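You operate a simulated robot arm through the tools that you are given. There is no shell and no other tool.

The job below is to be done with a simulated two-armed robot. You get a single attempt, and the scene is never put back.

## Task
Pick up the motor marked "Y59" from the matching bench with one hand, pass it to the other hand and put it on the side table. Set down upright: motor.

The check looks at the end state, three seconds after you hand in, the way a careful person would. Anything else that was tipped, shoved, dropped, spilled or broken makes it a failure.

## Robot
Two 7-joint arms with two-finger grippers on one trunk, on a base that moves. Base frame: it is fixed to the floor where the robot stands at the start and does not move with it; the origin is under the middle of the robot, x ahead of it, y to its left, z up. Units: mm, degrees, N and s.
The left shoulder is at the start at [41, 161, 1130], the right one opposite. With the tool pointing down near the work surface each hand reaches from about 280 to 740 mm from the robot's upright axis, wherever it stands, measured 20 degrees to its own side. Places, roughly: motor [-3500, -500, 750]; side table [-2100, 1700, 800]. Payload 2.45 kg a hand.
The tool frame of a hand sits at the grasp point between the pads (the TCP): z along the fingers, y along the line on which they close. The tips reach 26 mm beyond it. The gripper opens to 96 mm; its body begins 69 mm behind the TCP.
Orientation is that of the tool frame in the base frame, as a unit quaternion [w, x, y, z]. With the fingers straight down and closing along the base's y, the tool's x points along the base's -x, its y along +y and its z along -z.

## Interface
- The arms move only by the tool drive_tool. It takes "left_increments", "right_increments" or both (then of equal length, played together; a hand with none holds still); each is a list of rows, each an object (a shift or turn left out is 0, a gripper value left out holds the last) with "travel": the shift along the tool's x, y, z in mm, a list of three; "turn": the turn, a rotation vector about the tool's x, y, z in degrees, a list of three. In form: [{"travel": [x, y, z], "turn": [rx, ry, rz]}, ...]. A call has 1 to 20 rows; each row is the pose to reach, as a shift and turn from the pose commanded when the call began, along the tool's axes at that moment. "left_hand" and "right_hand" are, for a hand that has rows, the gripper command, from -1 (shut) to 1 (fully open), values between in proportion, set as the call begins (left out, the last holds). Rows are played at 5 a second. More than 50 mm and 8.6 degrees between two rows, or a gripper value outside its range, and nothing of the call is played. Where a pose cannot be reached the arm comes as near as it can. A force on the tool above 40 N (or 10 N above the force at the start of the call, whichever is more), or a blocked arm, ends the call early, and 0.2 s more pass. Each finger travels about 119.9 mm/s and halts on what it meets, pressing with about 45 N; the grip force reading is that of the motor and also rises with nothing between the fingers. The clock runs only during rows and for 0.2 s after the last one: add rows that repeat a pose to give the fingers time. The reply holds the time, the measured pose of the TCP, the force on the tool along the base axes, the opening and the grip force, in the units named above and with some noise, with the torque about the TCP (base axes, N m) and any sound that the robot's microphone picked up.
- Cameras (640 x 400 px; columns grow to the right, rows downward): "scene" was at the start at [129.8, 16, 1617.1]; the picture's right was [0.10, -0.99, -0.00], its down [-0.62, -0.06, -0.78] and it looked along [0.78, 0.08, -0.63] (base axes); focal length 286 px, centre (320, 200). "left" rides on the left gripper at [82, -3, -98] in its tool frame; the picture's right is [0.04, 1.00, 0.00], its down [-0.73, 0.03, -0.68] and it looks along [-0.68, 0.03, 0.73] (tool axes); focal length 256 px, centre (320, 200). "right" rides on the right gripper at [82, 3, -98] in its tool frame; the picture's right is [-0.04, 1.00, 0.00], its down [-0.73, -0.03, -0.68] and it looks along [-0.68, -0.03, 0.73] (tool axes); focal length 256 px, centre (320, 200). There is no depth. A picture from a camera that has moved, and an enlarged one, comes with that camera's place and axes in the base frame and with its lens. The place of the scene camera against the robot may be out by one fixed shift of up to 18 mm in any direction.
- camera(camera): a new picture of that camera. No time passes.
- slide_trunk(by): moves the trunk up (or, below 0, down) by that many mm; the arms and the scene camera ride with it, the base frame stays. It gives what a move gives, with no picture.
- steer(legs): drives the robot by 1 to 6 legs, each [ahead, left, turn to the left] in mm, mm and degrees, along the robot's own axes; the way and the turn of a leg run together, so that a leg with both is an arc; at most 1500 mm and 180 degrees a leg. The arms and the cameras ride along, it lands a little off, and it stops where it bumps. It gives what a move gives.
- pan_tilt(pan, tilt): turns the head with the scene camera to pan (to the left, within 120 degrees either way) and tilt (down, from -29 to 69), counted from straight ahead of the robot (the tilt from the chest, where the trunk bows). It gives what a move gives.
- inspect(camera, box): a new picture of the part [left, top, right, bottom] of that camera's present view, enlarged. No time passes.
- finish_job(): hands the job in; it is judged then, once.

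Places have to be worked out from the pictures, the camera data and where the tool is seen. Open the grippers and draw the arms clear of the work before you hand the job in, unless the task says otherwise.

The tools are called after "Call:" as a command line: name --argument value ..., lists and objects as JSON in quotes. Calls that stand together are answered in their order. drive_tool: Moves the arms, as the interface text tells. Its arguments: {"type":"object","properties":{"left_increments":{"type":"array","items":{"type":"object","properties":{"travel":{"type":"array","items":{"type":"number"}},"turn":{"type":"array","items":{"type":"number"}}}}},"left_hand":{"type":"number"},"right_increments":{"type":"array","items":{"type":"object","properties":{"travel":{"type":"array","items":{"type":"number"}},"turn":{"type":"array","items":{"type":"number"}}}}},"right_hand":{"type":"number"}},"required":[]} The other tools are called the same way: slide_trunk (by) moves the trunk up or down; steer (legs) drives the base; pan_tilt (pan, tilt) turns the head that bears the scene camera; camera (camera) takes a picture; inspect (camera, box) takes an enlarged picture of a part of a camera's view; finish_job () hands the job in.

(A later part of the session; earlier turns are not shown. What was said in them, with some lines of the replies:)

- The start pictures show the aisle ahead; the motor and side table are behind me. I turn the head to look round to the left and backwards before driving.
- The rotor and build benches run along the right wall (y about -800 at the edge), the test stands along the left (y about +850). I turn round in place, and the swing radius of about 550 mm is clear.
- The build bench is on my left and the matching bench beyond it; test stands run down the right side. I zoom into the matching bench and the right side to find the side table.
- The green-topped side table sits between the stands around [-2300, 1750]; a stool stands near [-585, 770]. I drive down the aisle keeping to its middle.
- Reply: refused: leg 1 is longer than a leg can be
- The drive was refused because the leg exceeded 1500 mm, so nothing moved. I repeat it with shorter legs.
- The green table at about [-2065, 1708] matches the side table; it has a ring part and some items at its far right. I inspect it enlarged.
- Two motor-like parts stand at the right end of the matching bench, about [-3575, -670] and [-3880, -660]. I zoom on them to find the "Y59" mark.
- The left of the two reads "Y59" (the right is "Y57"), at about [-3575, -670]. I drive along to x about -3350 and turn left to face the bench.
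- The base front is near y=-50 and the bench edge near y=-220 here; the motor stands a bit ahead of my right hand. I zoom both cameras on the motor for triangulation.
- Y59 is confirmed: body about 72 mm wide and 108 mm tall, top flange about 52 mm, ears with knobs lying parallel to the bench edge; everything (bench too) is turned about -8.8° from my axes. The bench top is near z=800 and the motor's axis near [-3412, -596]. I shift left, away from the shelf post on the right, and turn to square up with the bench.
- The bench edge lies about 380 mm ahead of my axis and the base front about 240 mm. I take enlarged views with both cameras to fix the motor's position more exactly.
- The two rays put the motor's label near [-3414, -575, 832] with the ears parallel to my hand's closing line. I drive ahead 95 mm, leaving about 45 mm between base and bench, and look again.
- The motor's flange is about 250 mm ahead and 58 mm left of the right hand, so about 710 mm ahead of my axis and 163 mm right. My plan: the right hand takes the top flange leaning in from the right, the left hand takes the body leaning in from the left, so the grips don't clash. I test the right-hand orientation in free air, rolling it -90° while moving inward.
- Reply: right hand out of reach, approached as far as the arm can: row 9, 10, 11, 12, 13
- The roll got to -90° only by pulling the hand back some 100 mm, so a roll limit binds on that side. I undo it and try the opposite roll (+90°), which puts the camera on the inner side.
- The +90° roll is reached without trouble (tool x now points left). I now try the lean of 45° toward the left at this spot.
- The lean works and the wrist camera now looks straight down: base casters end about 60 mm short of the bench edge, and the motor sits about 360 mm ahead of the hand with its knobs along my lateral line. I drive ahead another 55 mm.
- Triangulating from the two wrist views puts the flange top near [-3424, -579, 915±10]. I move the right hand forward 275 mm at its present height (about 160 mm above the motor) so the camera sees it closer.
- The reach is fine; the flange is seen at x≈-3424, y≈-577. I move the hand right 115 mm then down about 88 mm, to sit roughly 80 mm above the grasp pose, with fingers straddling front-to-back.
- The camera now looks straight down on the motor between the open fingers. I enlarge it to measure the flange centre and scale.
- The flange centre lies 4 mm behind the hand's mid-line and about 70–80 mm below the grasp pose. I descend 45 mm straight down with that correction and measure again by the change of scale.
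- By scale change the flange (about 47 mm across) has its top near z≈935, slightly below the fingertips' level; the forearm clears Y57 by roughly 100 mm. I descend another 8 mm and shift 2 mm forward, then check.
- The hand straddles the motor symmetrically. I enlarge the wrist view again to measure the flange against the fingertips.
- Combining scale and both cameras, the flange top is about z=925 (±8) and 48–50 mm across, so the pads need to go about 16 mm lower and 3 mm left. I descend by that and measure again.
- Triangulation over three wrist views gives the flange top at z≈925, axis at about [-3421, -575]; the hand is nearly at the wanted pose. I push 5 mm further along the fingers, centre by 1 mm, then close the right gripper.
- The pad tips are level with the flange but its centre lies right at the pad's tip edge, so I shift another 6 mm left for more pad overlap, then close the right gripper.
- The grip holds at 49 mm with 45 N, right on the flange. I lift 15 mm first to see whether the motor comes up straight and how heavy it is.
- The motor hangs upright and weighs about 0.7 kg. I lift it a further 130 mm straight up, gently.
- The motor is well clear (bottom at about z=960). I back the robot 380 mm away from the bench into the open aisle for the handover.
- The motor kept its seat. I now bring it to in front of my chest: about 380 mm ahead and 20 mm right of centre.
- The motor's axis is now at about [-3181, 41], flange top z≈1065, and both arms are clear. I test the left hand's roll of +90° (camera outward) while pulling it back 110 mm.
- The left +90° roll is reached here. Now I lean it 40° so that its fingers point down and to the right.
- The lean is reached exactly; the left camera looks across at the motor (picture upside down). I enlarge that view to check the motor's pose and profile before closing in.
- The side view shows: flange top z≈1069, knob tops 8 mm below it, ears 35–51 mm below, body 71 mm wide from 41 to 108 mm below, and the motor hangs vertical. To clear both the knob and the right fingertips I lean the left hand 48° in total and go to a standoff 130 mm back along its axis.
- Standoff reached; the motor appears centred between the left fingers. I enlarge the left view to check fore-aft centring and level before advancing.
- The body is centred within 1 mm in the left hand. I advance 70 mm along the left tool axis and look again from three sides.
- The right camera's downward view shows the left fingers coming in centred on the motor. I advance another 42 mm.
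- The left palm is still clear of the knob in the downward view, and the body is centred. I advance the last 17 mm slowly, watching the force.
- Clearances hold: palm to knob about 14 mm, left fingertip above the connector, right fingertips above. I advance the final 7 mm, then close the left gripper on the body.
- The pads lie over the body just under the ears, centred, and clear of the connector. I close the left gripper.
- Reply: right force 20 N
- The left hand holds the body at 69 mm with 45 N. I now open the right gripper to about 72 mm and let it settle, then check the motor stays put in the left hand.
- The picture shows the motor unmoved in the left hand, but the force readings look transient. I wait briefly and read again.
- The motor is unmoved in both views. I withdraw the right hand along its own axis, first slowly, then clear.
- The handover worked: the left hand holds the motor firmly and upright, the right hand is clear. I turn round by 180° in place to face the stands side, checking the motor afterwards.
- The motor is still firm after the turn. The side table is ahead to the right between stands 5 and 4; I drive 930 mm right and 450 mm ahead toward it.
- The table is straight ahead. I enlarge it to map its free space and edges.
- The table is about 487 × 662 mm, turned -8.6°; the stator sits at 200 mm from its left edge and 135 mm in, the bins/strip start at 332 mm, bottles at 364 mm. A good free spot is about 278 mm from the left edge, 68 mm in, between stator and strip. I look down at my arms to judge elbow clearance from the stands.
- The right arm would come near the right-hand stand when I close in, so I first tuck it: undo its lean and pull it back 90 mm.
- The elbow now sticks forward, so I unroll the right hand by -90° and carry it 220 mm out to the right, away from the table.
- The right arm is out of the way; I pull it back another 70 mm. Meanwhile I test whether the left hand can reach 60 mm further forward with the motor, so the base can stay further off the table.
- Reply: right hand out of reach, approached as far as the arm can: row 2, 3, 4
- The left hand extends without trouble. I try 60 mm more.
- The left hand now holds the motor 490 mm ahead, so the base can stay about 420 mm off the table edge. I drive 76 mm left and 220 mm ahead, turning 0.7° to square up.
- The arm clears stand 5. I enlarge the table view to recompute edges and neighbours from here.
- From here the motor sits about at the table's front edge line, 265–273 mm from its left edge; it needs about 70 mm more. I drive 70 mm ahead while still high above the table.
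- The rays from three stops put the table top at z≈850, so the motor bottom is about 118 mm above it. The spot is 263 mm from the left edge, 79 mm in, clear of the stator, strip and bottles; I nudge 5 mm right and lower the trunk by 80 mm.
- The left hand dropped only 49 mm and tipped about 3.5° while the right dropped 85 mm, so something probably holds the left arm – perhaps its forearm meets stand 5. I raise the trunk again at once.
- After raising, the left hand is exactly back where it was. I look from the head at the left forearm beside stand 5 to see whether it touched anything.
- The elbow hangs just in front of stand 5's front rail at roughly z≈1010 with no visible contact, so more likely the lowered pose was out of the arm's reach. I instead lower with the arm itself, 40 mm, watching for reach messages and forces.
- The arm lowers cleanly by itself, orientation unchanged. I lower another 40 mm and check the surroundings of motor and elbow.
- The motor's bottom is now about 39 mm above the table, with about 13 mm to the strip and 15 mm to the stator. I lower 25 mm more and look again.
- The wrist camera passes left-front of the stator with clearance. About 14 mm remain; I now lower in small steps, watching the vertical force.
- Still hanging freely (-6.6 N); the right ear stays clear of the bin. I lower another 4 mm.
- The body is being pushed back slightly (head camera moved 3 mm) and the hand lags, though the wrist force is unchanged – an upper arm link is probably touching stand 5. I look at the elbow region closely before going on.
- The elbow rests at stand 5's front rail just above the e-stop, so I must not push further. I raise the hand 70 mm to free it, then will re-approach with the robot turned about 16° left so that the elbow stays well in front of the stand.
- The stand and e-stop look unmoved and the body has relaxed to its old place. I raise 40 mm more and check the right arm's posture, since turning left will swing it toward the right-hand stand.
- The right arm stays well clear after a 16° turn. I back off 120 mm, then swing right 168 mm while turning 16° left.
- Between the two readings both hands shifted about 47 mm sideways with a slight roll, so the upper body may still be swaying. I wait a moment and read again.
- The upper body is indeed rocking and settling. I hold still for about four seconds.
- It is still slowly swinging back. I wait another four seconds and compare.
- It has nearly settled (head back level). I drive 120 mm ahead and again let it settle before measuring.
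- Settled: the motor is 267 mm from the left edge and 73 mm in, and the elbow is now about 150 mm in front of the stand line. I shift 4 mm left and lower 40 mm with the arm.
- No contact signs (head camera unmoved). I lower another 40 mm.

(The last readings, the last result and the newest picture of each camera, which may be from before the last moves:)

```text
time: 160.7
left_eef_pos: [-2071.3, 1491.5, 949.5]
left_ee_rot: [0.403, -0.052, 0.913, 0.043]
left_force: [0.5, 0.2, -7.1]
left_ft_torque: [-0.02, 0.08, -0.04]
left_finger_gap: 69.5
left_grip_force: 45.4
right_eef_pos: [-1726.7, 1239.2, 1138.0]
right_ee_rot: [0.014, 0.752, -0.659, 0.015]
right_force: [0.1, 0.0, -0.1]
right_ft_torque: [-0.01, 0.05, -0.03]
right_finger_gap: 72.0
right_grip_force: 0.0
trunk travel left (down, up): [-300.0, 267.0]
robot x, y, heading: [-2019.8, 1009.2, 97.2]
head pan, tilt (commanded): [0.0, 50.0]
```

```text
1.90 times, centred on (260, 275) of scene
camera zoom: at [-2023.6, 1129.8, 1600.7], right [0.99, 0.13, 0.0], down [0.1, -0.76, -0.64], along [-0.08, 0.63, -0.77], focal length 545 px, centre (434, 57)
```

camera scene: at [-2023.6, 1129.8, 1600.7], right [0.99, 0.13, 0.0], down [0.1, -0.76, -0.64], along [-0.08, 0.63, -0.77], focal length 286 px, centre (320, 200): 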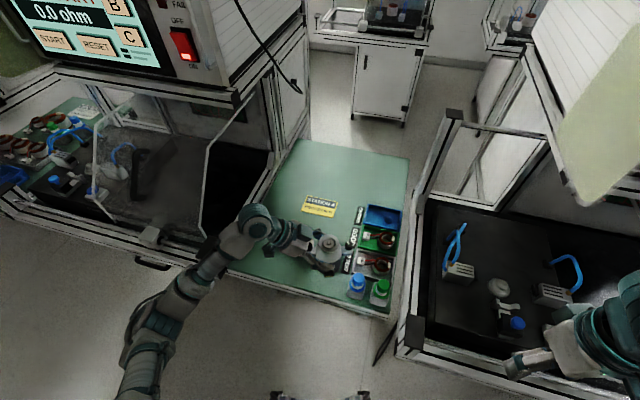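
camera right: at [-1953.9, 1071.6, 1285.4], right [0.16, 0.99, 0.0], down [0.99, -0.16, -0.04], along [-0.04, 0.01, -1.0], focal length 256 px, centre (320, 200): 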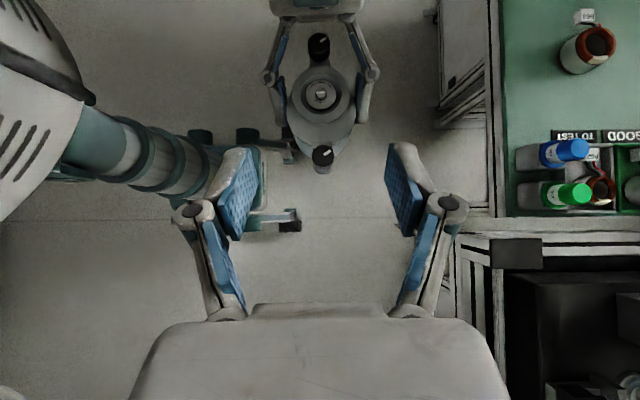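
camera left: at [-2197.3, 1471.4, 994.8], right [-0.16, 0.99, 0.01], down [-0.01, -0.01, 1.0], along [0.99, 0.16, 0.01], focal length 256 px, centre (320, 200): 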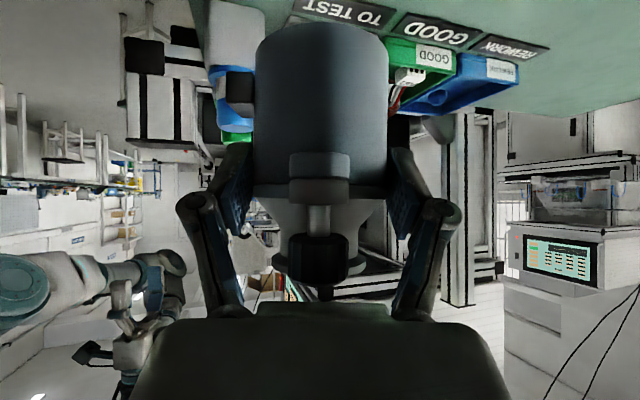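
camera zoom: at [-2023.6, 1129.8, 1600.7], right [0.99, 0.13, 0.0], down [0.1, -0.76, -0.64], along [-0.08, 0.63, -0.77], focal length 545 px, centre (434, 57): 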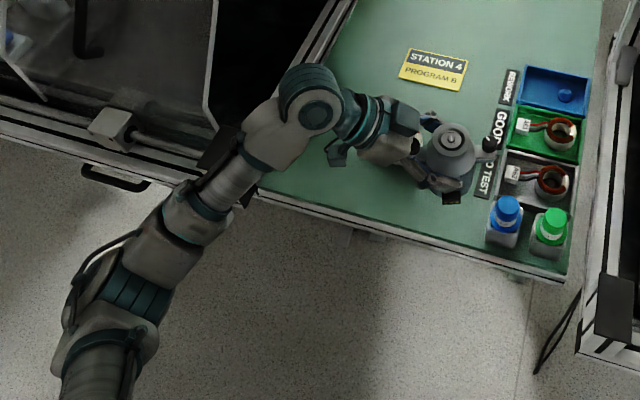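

Everything is still free; the elbow stays in front of the stand. I lower 20 mm more.

Call:
drive_tool --left_increments '[{"travel": [5, -0.2, 4.4]}, {"travel": [10, -0.4, 8.9]}, {"travel": [14.9, -0.6, 13.3]}, {"travel": [14.9, -0.6, 13.3]}]'

Call:
camera --camera "left"

Call:
inspect --camera "scene" --box '[260, 190, 420, 310]'

```text
time: 161.7
left_eef_pos: [-2072.1, 1492.3, 930.8]
left_ee_rot: [0.402, -0.053, 0.913, 0.044]
left_force: [-0.2, -0.3, -6.9]
left_ft_torque: [0.01, 0.09, -0.02]
left_finger_gap: 69.5
left_grip_force: 45.0
right_eef_pos: [-1727.0, 1239.6, 1137.4]
right_ee_rot: [0.014, 0.752, -0.659, 0.014]
right_force: [-0.3, 0.5, 0.8]
right_ft_torque: [0.02, 0.0, 0.02]
right_finger_gap: 72.2
right_grip_force: 0.0
trunk travel left (down, up): [-300.0, 267.0]
robot x, y, heading: [-2021.9, 1010.0, 97.4]
head pan, tilt (commanded): [0.0, 50.0]
```

```text
taken
camera left: at [-2197.9, 1472.2, 934.8], right [-0.16, 0.99, 0.01], down [-0.01, -0.01, 1.0], along [0.99, 0.16, 0.01], focal length 256 px, centre (320, 200)
```

left: 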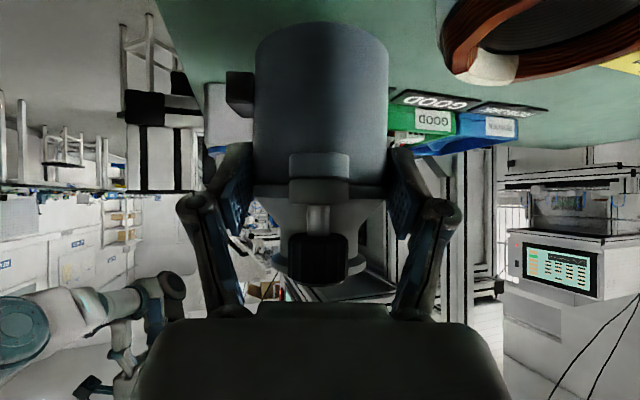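

```text
3.33 times, centred on (340, 250) of scene
camera zoom: at [-2023.6, 1129.9, 1600.7], right [0.99, 0.13, 0.0], down [0.1, -0.76, -0.64], along [-0.08, 0.63, -0.77], focal length 953 px, centre (253, 33)
```

zoom: 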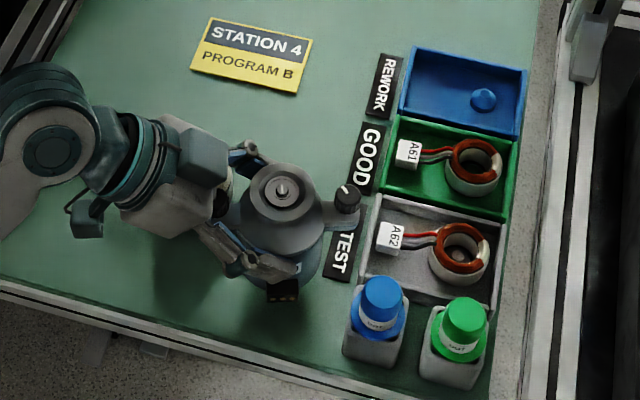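

About 16 mm should remain. I lower 6 mm and watch the force.

Call:
drive_tool --left_increments '[{"travel": [1.5, 0, 1.3]}, {"travel": [3, -0.1, 2.7]}, {"travel": [4.5, -0.2, 4]}, {"travel": [4.5, -0.2, 4]}]'

Call:
inspect --camera "left" --box '[200, 0, 440, 150]'

```text
time: 162.7
left_eef_pos: [-2071.9, 1491.9, 925.0]
left_ee_rot: [0.402, -0.053, 0.913, 0.044]
left_force: [0.8, -0.7, -7.8]
left_ft_torque: [-0.01, 0.1, 0.02]
left_finger_gap: 69.8
left_grip_force: 45.4
right_eef_pos: [-1726.4, 1238.3, 1137.6]
right_ee_rot: [0.015, 0.753, -0.658, 0.015]
right_force: [0.6, 0.4, -0.7]
right_ft_torque: [-0.02, 0.03, 0.02]
right_finger_gap: 72.1
right_grip_force: 0.1
trunk travel left (down, up): [-300.0, 267.0]
robot x, y, heading: [-2023.6, 1014.6, 97.5]
head pan, tilt (commanded): [0.0, 50.0]
```

```text
2.67 times, centred on (320, 75) of left
camera zoom: at [-2198.2, 1471.9, 928.5], right [-0.16, 0.99, 0.01], down [-0.01, -0.01, 1.0], along [0.99, 0.16, 0.01], focal length 683 px, centre (320, 533)
```

zoom: 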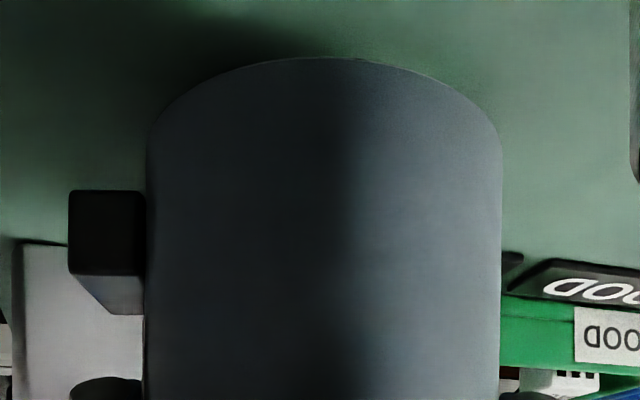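

Still hanging at -7.8 N. I lower another 5 mm.

Call:
drive_tool --left_increments '[{"travel": [1.2, 0, 1.1]}, {"travel": [2.5, -0.1, 2.2]}, {"travel": [3.7, -0.1, 3.3]}, {"travel": [3.7, -0.1, 3.3]}]'

Call:
inspect --camera "left" --box '[200, 0, 440, 150]'

```text
time: 163.7
left_eef_pos: [-2071.3, 1491.5, 918.9]
left_ee_rot: [0.402, -0.052, 0.913, 0.043]
left_force: [-0.1, -0.6, -7.5]
left_ft_torque: [-0.01, 0.08, -0.02]
left_finger_gap: 69.6
left_grip_force: 44.8
right_eef_pos: [-1726.6, 1239.1, 1137.8]
right_ee_rot: [0.014, 0.752, -0.659, 0.014]
right_force: [-0.2, -0.6, -0.3]
right_ft_torque: [-0.02, -0.03, 0.01]
right_finger_gap: 72.0
right_grip_force: 0.0
trunk travel left (down, up): [-300.0, 267.0]
robot x, y, heading: [-2022.4, 1009.1, 97.2]
head pan, tilt (commanded): [0.0, 50.0]
```

```text
2.67 times, centred on (320, 75) of left
camera zoom: at [-2198.2, 1472.1, 923.6], right [-0.16, 0.99, 0.01], down [-0.01, -0.01, 1.0], along [0.99, 0.16, 0.01], focal length 683 px, centre (320, 533)
```

zoom: 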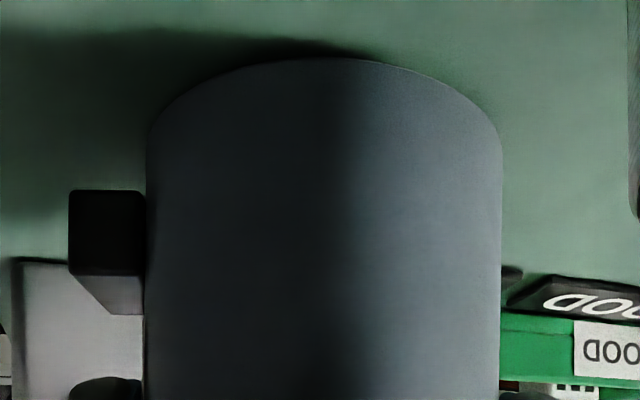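

Not yet in contact. I continue with 4 mm.

Call:
drive_tool --left_increments '[{"travel": [1, 0, 0.9]}, {"travel": [2, -0.1, 1.8]}, {"travel": [3, -0.1, 2.7]}, {"travel": [3, -0.1, 2.7]}]'

Call:
inspect --camera "left" --box '[200, 0, 440, 150]'

Call:
inspect --camera "scene" --box '[290, 210, 380, 280]'

```text
time: 164.7
left_eef_pos: [-2071.7, 1493.1, 917.7]
left_ee_rot: [0.405, -0.052, 0.912, 0.045]
left_force: [-1.6, 1.6, 10.2]
left_ft_torque: [-0.44, -0.01, -0.07]
left_finger_gap: 69.5
left_grip_force: 45.3
right_eef_pos: [-1726.5, 1237.7, 1139.1]
right_ee_rot: [0.013, 0.753, -0.658, 0.014]
right_force: [-0.8, -0.3, 0.3]
right_ft_torque: [-0.02, -0.02, 0.01]
right_finger_gap: 72.1
right_grip_force: 0.1
trunk travel left (down, up): [-300.0, 267.0]
robot x, y, heading: [-2022.3, 1009.1, 97.4]
head pan, tilt (commanded): [0.0, 50.0]
```

```text
2.67 times, centred on (320, 75) of left
camera zoom: at [-2198.2, 1471.8, 921.7], right [-0.16, 0.99, 0.01], down [-0.01, -0.01, 1.0], along [0.99, 0.16, 0.01], focal length 683 px, centre (320, 533)
```

zoom: 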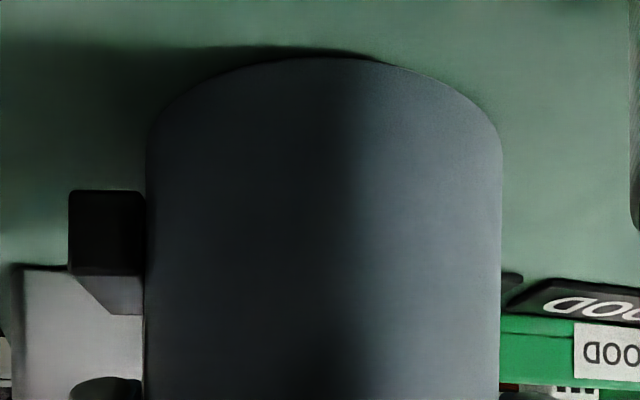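

```text
5.71 times, centred on (335, 245) of scene
camera zoom: at [-2024.2, 1127.6, 1601.1], right [0.99, 0.13, 0.0], down [0.1, -0.76, -0.64], along [-0.08, 0.64, -0.77], focal length 1634 px, centre (234, -57)
```

zoom: 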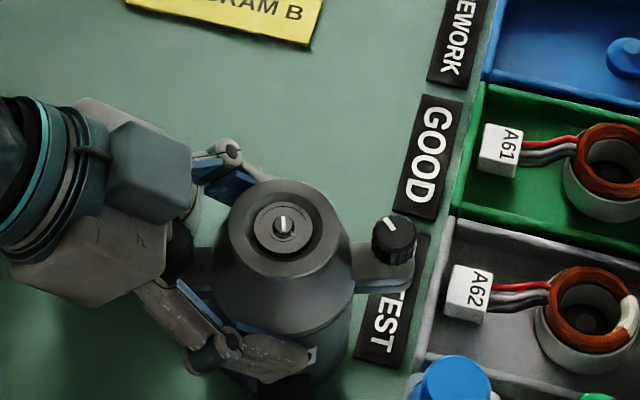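

The motor has touched down: the force swung to +10 N, with a small torque showing the front edge touching first (about 0.8° off level). I raise 1.5 mm and level the hand by 0.8°, then read the force again.

Call:
drive_tool --left_increments '[{"travel": [-0.6, 0, -0.5], "turn": [0.27, 0, -0.3]}, {"travel": [-1.1, 0, -1], "turn": [0.53, 0, -0.59]}, {"travel": [-1.1, 0, -1], "turn": [0.53, 0, -0.59]}, {"travel": [-1.1, 0, -1], "turn": [0.53, 0, -0.59]}]'

Call:
inspect --camera "left" --box '[200, 0, 440, 150]'

```text
time: 165.7
left_eef_pos: [-2071.1, 1492.4, 916.9]
left_ee_rot: [0.403, -0.056, 0.913, 0.038]
left_force: [-0.3, 4.6, 4.7]
left_ft_torque: [-0.07, -0.14, 0.08]
left_finger_gap: 69.7
left_grip_force: 45.2
right_eef_pos: [-1725.8, 1239.3, 1137.7]
right_ee_rot: [0.013, 0.753, -0.658, 0.015]
right_force: [-0.8, 0.8, 0.0]
right_ft_torque: [0.0, 0.02, 0.01]
right_finger_gap: 71.9
right_grip_force: 0.1
trunk travel left (down, up): [-300.0, 267.0]
robot x, y, heading: [-2019.8, 1009.3, 97.3]
head pan, tilt (commanded): [0.0, 50.0]
```

```text
2.67 times, centred on (320, 75) of left
camera zoom: at [-2198.0, 1472.0, 921.6], right [-0.16, 0.99, -0.01], down [-0.01, 0.0, 1.0], along [0.99, 0.16, 0.01], focal length 683 px, centre (320, 533)
```

zoom: 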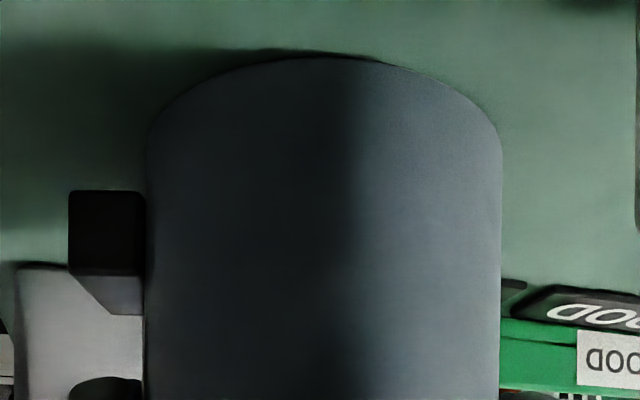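

The motor now stands flat, carrying its own weight with little torque. I open the left gripper.

Call:
drive_tool --left_increments '[{"travel": [0, 0, 0]}, {"travel": [0, 0, 0]}, {"travel": [0, 0, 0]}, {"travel": [0, 0, 0]}]' --left_hand 1

Call:
camera --camera "left"

Call:
inspect --camera "scene" --box '[260, 190, 420, 310]'

```text
time: 166.7
left_eef_pos: [-2071.1, 1491.2, 917.3]
left_ee_rot: [0.403, -0.056, 0.913, 0.038]
left_force: [-0.1, 0.5, -0.4]
left_ft_torque: [0.0, 0.04, -0.02]
left_finger_gap: 96.2
left_grip_force: 0.0
right_eef_pos: [-1726.3, 1239.1, 1138.3]
right_ee_rot: [0.013, 0.753, -0.658, 0.015]
right_force: [-0.2, 0.1, -0.6]
right_ft_torque: [-0.01, -0.02, 0.02]
right_finger_gap: 71.7
right_grip_force: 0.1
trunk travel left (down, up): [-300.0, 267.0]
robot x, y, heading: [-2019.2, 1012.8, 97.4]
head pan, tilt (commanded): [0.0, 50.0]
```

```text
taken
camera left: at [-2198.2, 1471.8, 921.7], right [-0.16, 0.99, -0.01], down [-0.01, 0.0, 1.0], along [0.99, 0.16, 0.01], focal length 256 px, centre (320, 200)
```

left: 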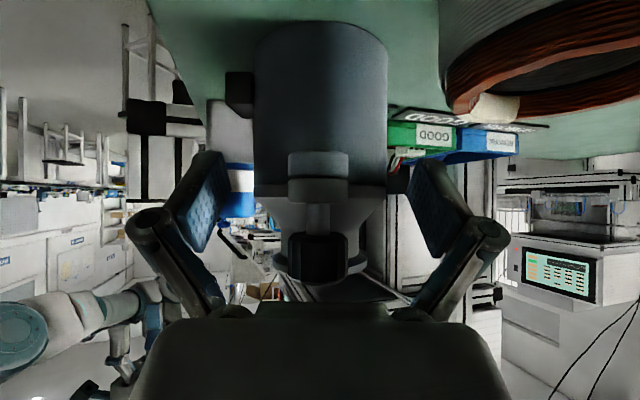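

```text
3.33 times, centred on (340, 250) of scene
camera zoom: at [-2023.5, 1128.7, 1600.8], right [0.99, 0.13, 0.0], down [0.1, -0.76, -0.64], along [-0.08, 0.63, -0.77], focal length 953 px, centre (253, 33)
```

zoom: 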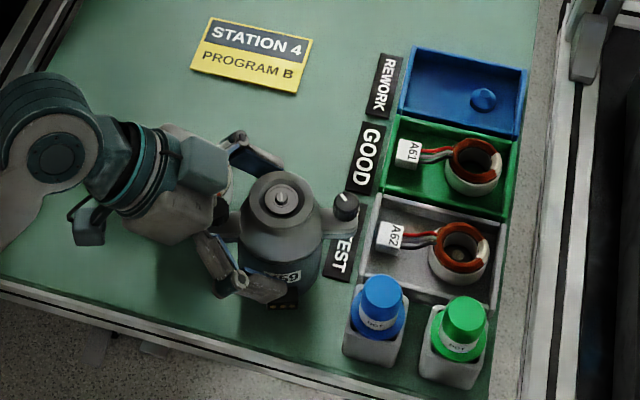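

The motor stands upright by itself with the gripper open. I withdraw the left hand: first 30 mm back along its axis, then straight up.

Call:
drive_tool --left_increments '[{"travel": [0, 0, -10]}, {"travel": [0, 0, -20]}, {"travel": [0, 0, -32]}, {"travel": [-15, 0.6, -45]}, {"travel": [-34, 1.3, -62]}, {"travel": [-55, 2.1, -81]}, {"travel": [-78, 3, -102]}, {"travel": [-100, 3.9, -122]}, {"travel": [-100, 3.9, -122]}]'

Call:
camera --camera "scene"

Call:
inspect --camera "scene" --box '[260, 190, 420, 310]'

Call:
camera --camera "left"

```text
time: 168.7
left_eef_pos: [-2094.5, 1488.6, 1072.5]
left_ee_rot: [0.403, -0.056, 0.913, 0.038]
left_force: [-0.3, -1.2, 0.2]
left_ft_torque: [0.01, 0.0, 0.0]
left_finger_gap: 95.9
left_grip_force: 0.0
right_eef_pos: [-1726.9, 1239.6, 1138.5]
right_ee_rot: [0.013, 0.753, -0.658, 0.015]
right_force: [0.2, -0.7, 0.2]
right_ft_torque: [-0.02, -0.01, 0.03]
right_finger_gap: 72.0
right_grip_force: 0.0
trunk travel left (down, up): [-300.0, 267.0]
robot x, y, heading: [-2022.6, 1015.7, 97.3]
head pan, tilt (commanded): [0.0, 50.0]
```

```text
taken
camera scene: at [-2023.7, 1129.0, 1600.7], right [0.99, 0.13, 0.0], down [0.1, -0.76, -0.64], along [-0.08, 0.63, -0.77], focal length 286 px, centre (320, 200)
```

scene: 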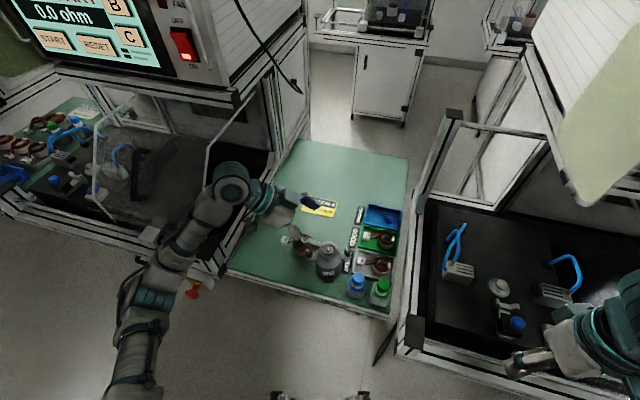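

```text
3.33 times, centred on (340, 250) of scene
camera zoom: at [-2023.7, 1129.0, 1600.7], right [0.99, 0.13, 0.0], down [0.1, -0.76, -0.64], along [-0.08, 0.63, -0.77], focal length 953 px, centre (253, 33)
```

zoom: 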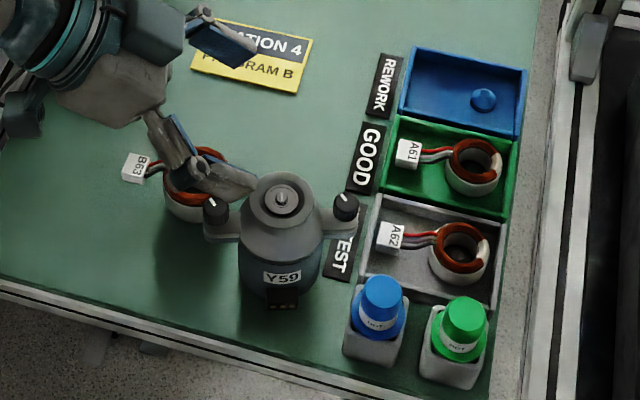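

```text
taken
camera left: at [-2221.0, 1468.4, 1077.9], right [-0.16, 0.99, -0.01], down [-0.01, 0.01, 1.0], along [0.99, 0.16, 0.01], focal length 256 px, centre (320, 200)
```

left: 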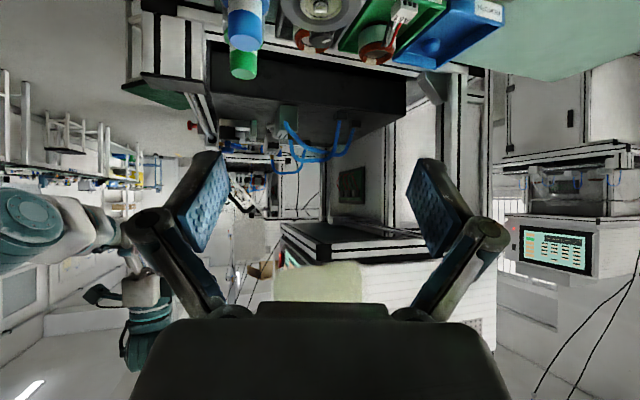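

The motor stands upright on the side table, label to the front, with stator, strip and bottles undisturbed. I back the robot 300 mm away and open the right gripper fully.

Call:
steer --legs '[[-300, 0, 0]]'

Call:
drive_tool --right_increments '[{"travel": [0, 0, 0]}, {"travel": [0, 0, 0]}, {"travel": [0, 0, 0]}]' --right_hand 1

Call:
camera --camera "scene"

Call:
inspect --camera "scene" --box '[230, 80, 430, 230]'

```text
time: 170.8
left_eef_pos: [-2057.0, 1189.9, 1073.3]
left_ee_rot: [0.403, -0.056, 0.913, 0.038]
left_force: [0.6, 0.0, -0.1]
left_ft_torque: [-0.02, 0.03, 0.0]
left_finger_gap: 96.1
left_grip_force: 0.2
right_eef_pos: [-1688.1, 942.9, 1137.2]
right_ee_rot: [0.014, 0.753, -0.657, 0.014]
right_force: [0.8, 0.3, -0.8]
right_ft_torque: [0.0, 0.0, -0.01]
right_finger_gap: 72.0
right_grip_force: 0.0
trunk travel left (down, up): [-300.0, 267.0]
robot x, y, heading: [-1981.0, 712.6, 97.3]
head pan, tilt (commanded): [0.0, 50.0]
```

```text
time: 171.6
left_eef_pos: [-2056.0, 1188.0, 1074.5]
left_ee_rot: [0.403, -0.055, 0.913, 0.039]
left_force: [-0.3, 0.4, -0.1]
left_ft_torque: [-0.05, 0.04, 0.0]
left_finger_gap: 95.9
left_grip_force: 0.0
right_eef_pos: [-1688.0, 939.9, 1139.2]
right_ee_rot: [0.012, 0.753, -0.658, 0.013]
right_force: [-0.2, -0.7, -0.2]
right_ft_torque: [0.01, -0.01, -0.02]
right_finger_gap: 95.7
right_grip_force: 0.1
trunk travel left (down, up): [-300.0, 267.0]
robot x, y, heading: [-1983.0, 717.3, 97.6]
head pan, tilt (commanded): [0.0, 50.0]
```

```text
taken
camera scene: at [-1985.1, 831.8, 1600.8], right [0.99, 0.13, 0.0], down [0.1, -0.76, -0.64], along [-0.08, 0.63, -0.77], focal length 286 px, centre (320, 200)
```

scene: 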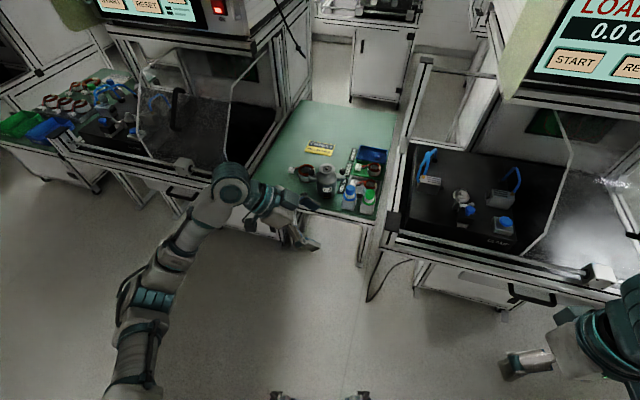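

```text
2.67 times, centred on (330, 155) of scene
camera zoom: at [-1985.1, 831.8, 1600.8], right [0.99, 0.13, 0.0], down [0.1, -0.76, -0.64], along [-0.08, 0.63, -0.77], focal length 763 px, centre (293, 320)
```

zoom: 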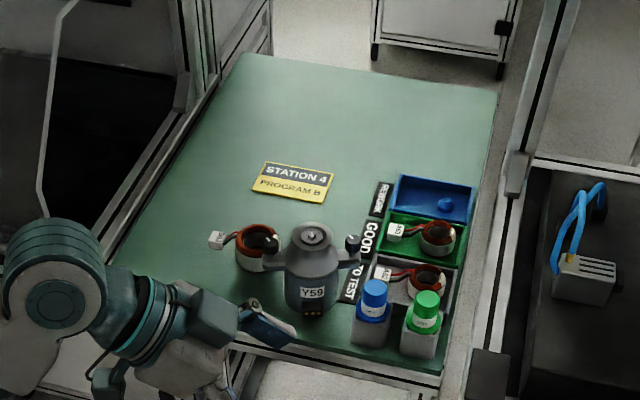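

The motor stands upright on the table and everything else there is in place; both grippers are open and clear. I take a last look at stand 5's front and the e-stop before handing in.

Call:
pan_tilt --pan 15 --tilt 38

Call:
camera --camera "scene"

Call:
inspect --camera "scene" --box '[150, 120, 450, 310]'

```text
time: 172.3
left_eef_pos: [-2056.6, 1188.4, 1073.0]
left_ee_rot: [0.403, -0.055, 0.913, 0.038]
left_force: [0.5, 1.4, -0.5]
left_ft_torque: [0.01, -0.03, 0.0]
left_finger_gap: 96.2
left_grip_force: 0.0
right_eef_pos: [-1689.2, 940.1, 1138.1]
right_ee_rot: [0.013, 0.753, -0.658, 0.013]
right_force: [0.4, -0.8, -0.1]
right_ft_torque: [0.0, 0.0, -0.02]
right_finger_gap: 96.1
right_grip_force: 0.1
trunk travel left (down, up): [-300.0, 267.0]
robot x, y, heading: [-1980.5, 713.6, 97.3]
head pan, tilt (commanded): [15.0, 38.0]
```

```text
taken
camera scene: at [-2008.1, 835.6, 1617.9], right [0.92, 0.38, 0.0], down [0.23, -0.57, -0.79], along [-0.3, 0.73, -0.62], focal length 286 px, centre (320, 200)
```

scene: 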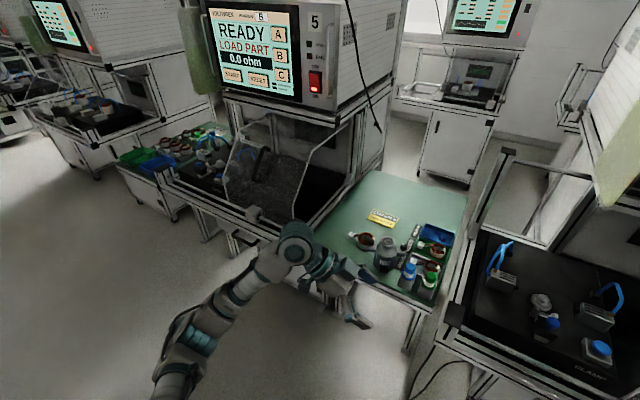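

```text
2.11 times, centred on (300, 215) of scene
camera zoom: at [-2008.1, 835.6, 1617.9], right [0.92, 0.38, 0.0], down [0.23, -0.57, -0.79], along [-0.3, 0.73, -0.62], focal length 602 px, centre (362, 168)
```

zoom: 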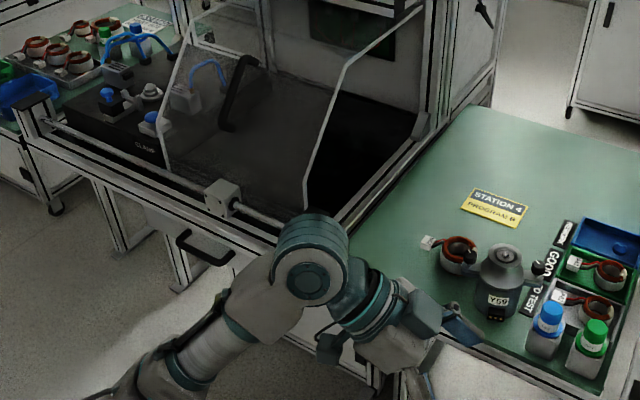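

Stand 5 looks as it did before, and the motor Y59 stands upright and free on the side table with its neighbours undisturbed. The grippers are open and the arms are clear, so I hand the job in.

Call:
finish_job

```text
The job is handed in.
```

Motor Y59 is standing upright on the side table, and I handed the job in. I don't have the checker's verdict.

- **Pick and pass:** the right hand lifted it off the matching bench by its top flange. In the aisle it went to the left hand, which gripped the body and set it down.
- **Where it stands:** near the front edge of the side table, between the stator and the black label strip. Its Y59 label faces the front.
- **Clear of the work:** both grippers are open and the robot has backed about 300 mm away from the table.

**Contact with stand 5:** on my first attempt to lower the motor, the left elbow came up against the front rail of stand 5, just above the emergency stop. An earlier drop of the trunk had probably touched the same spot. I raised the arm and set the motor down from a different angle. The stand and its emergency stop looked unmoved in the pictures right after the contact. In the last pictures the stand looks unchanged, though the arm hides its emergency stop. The other items on the side table look undisturbed.
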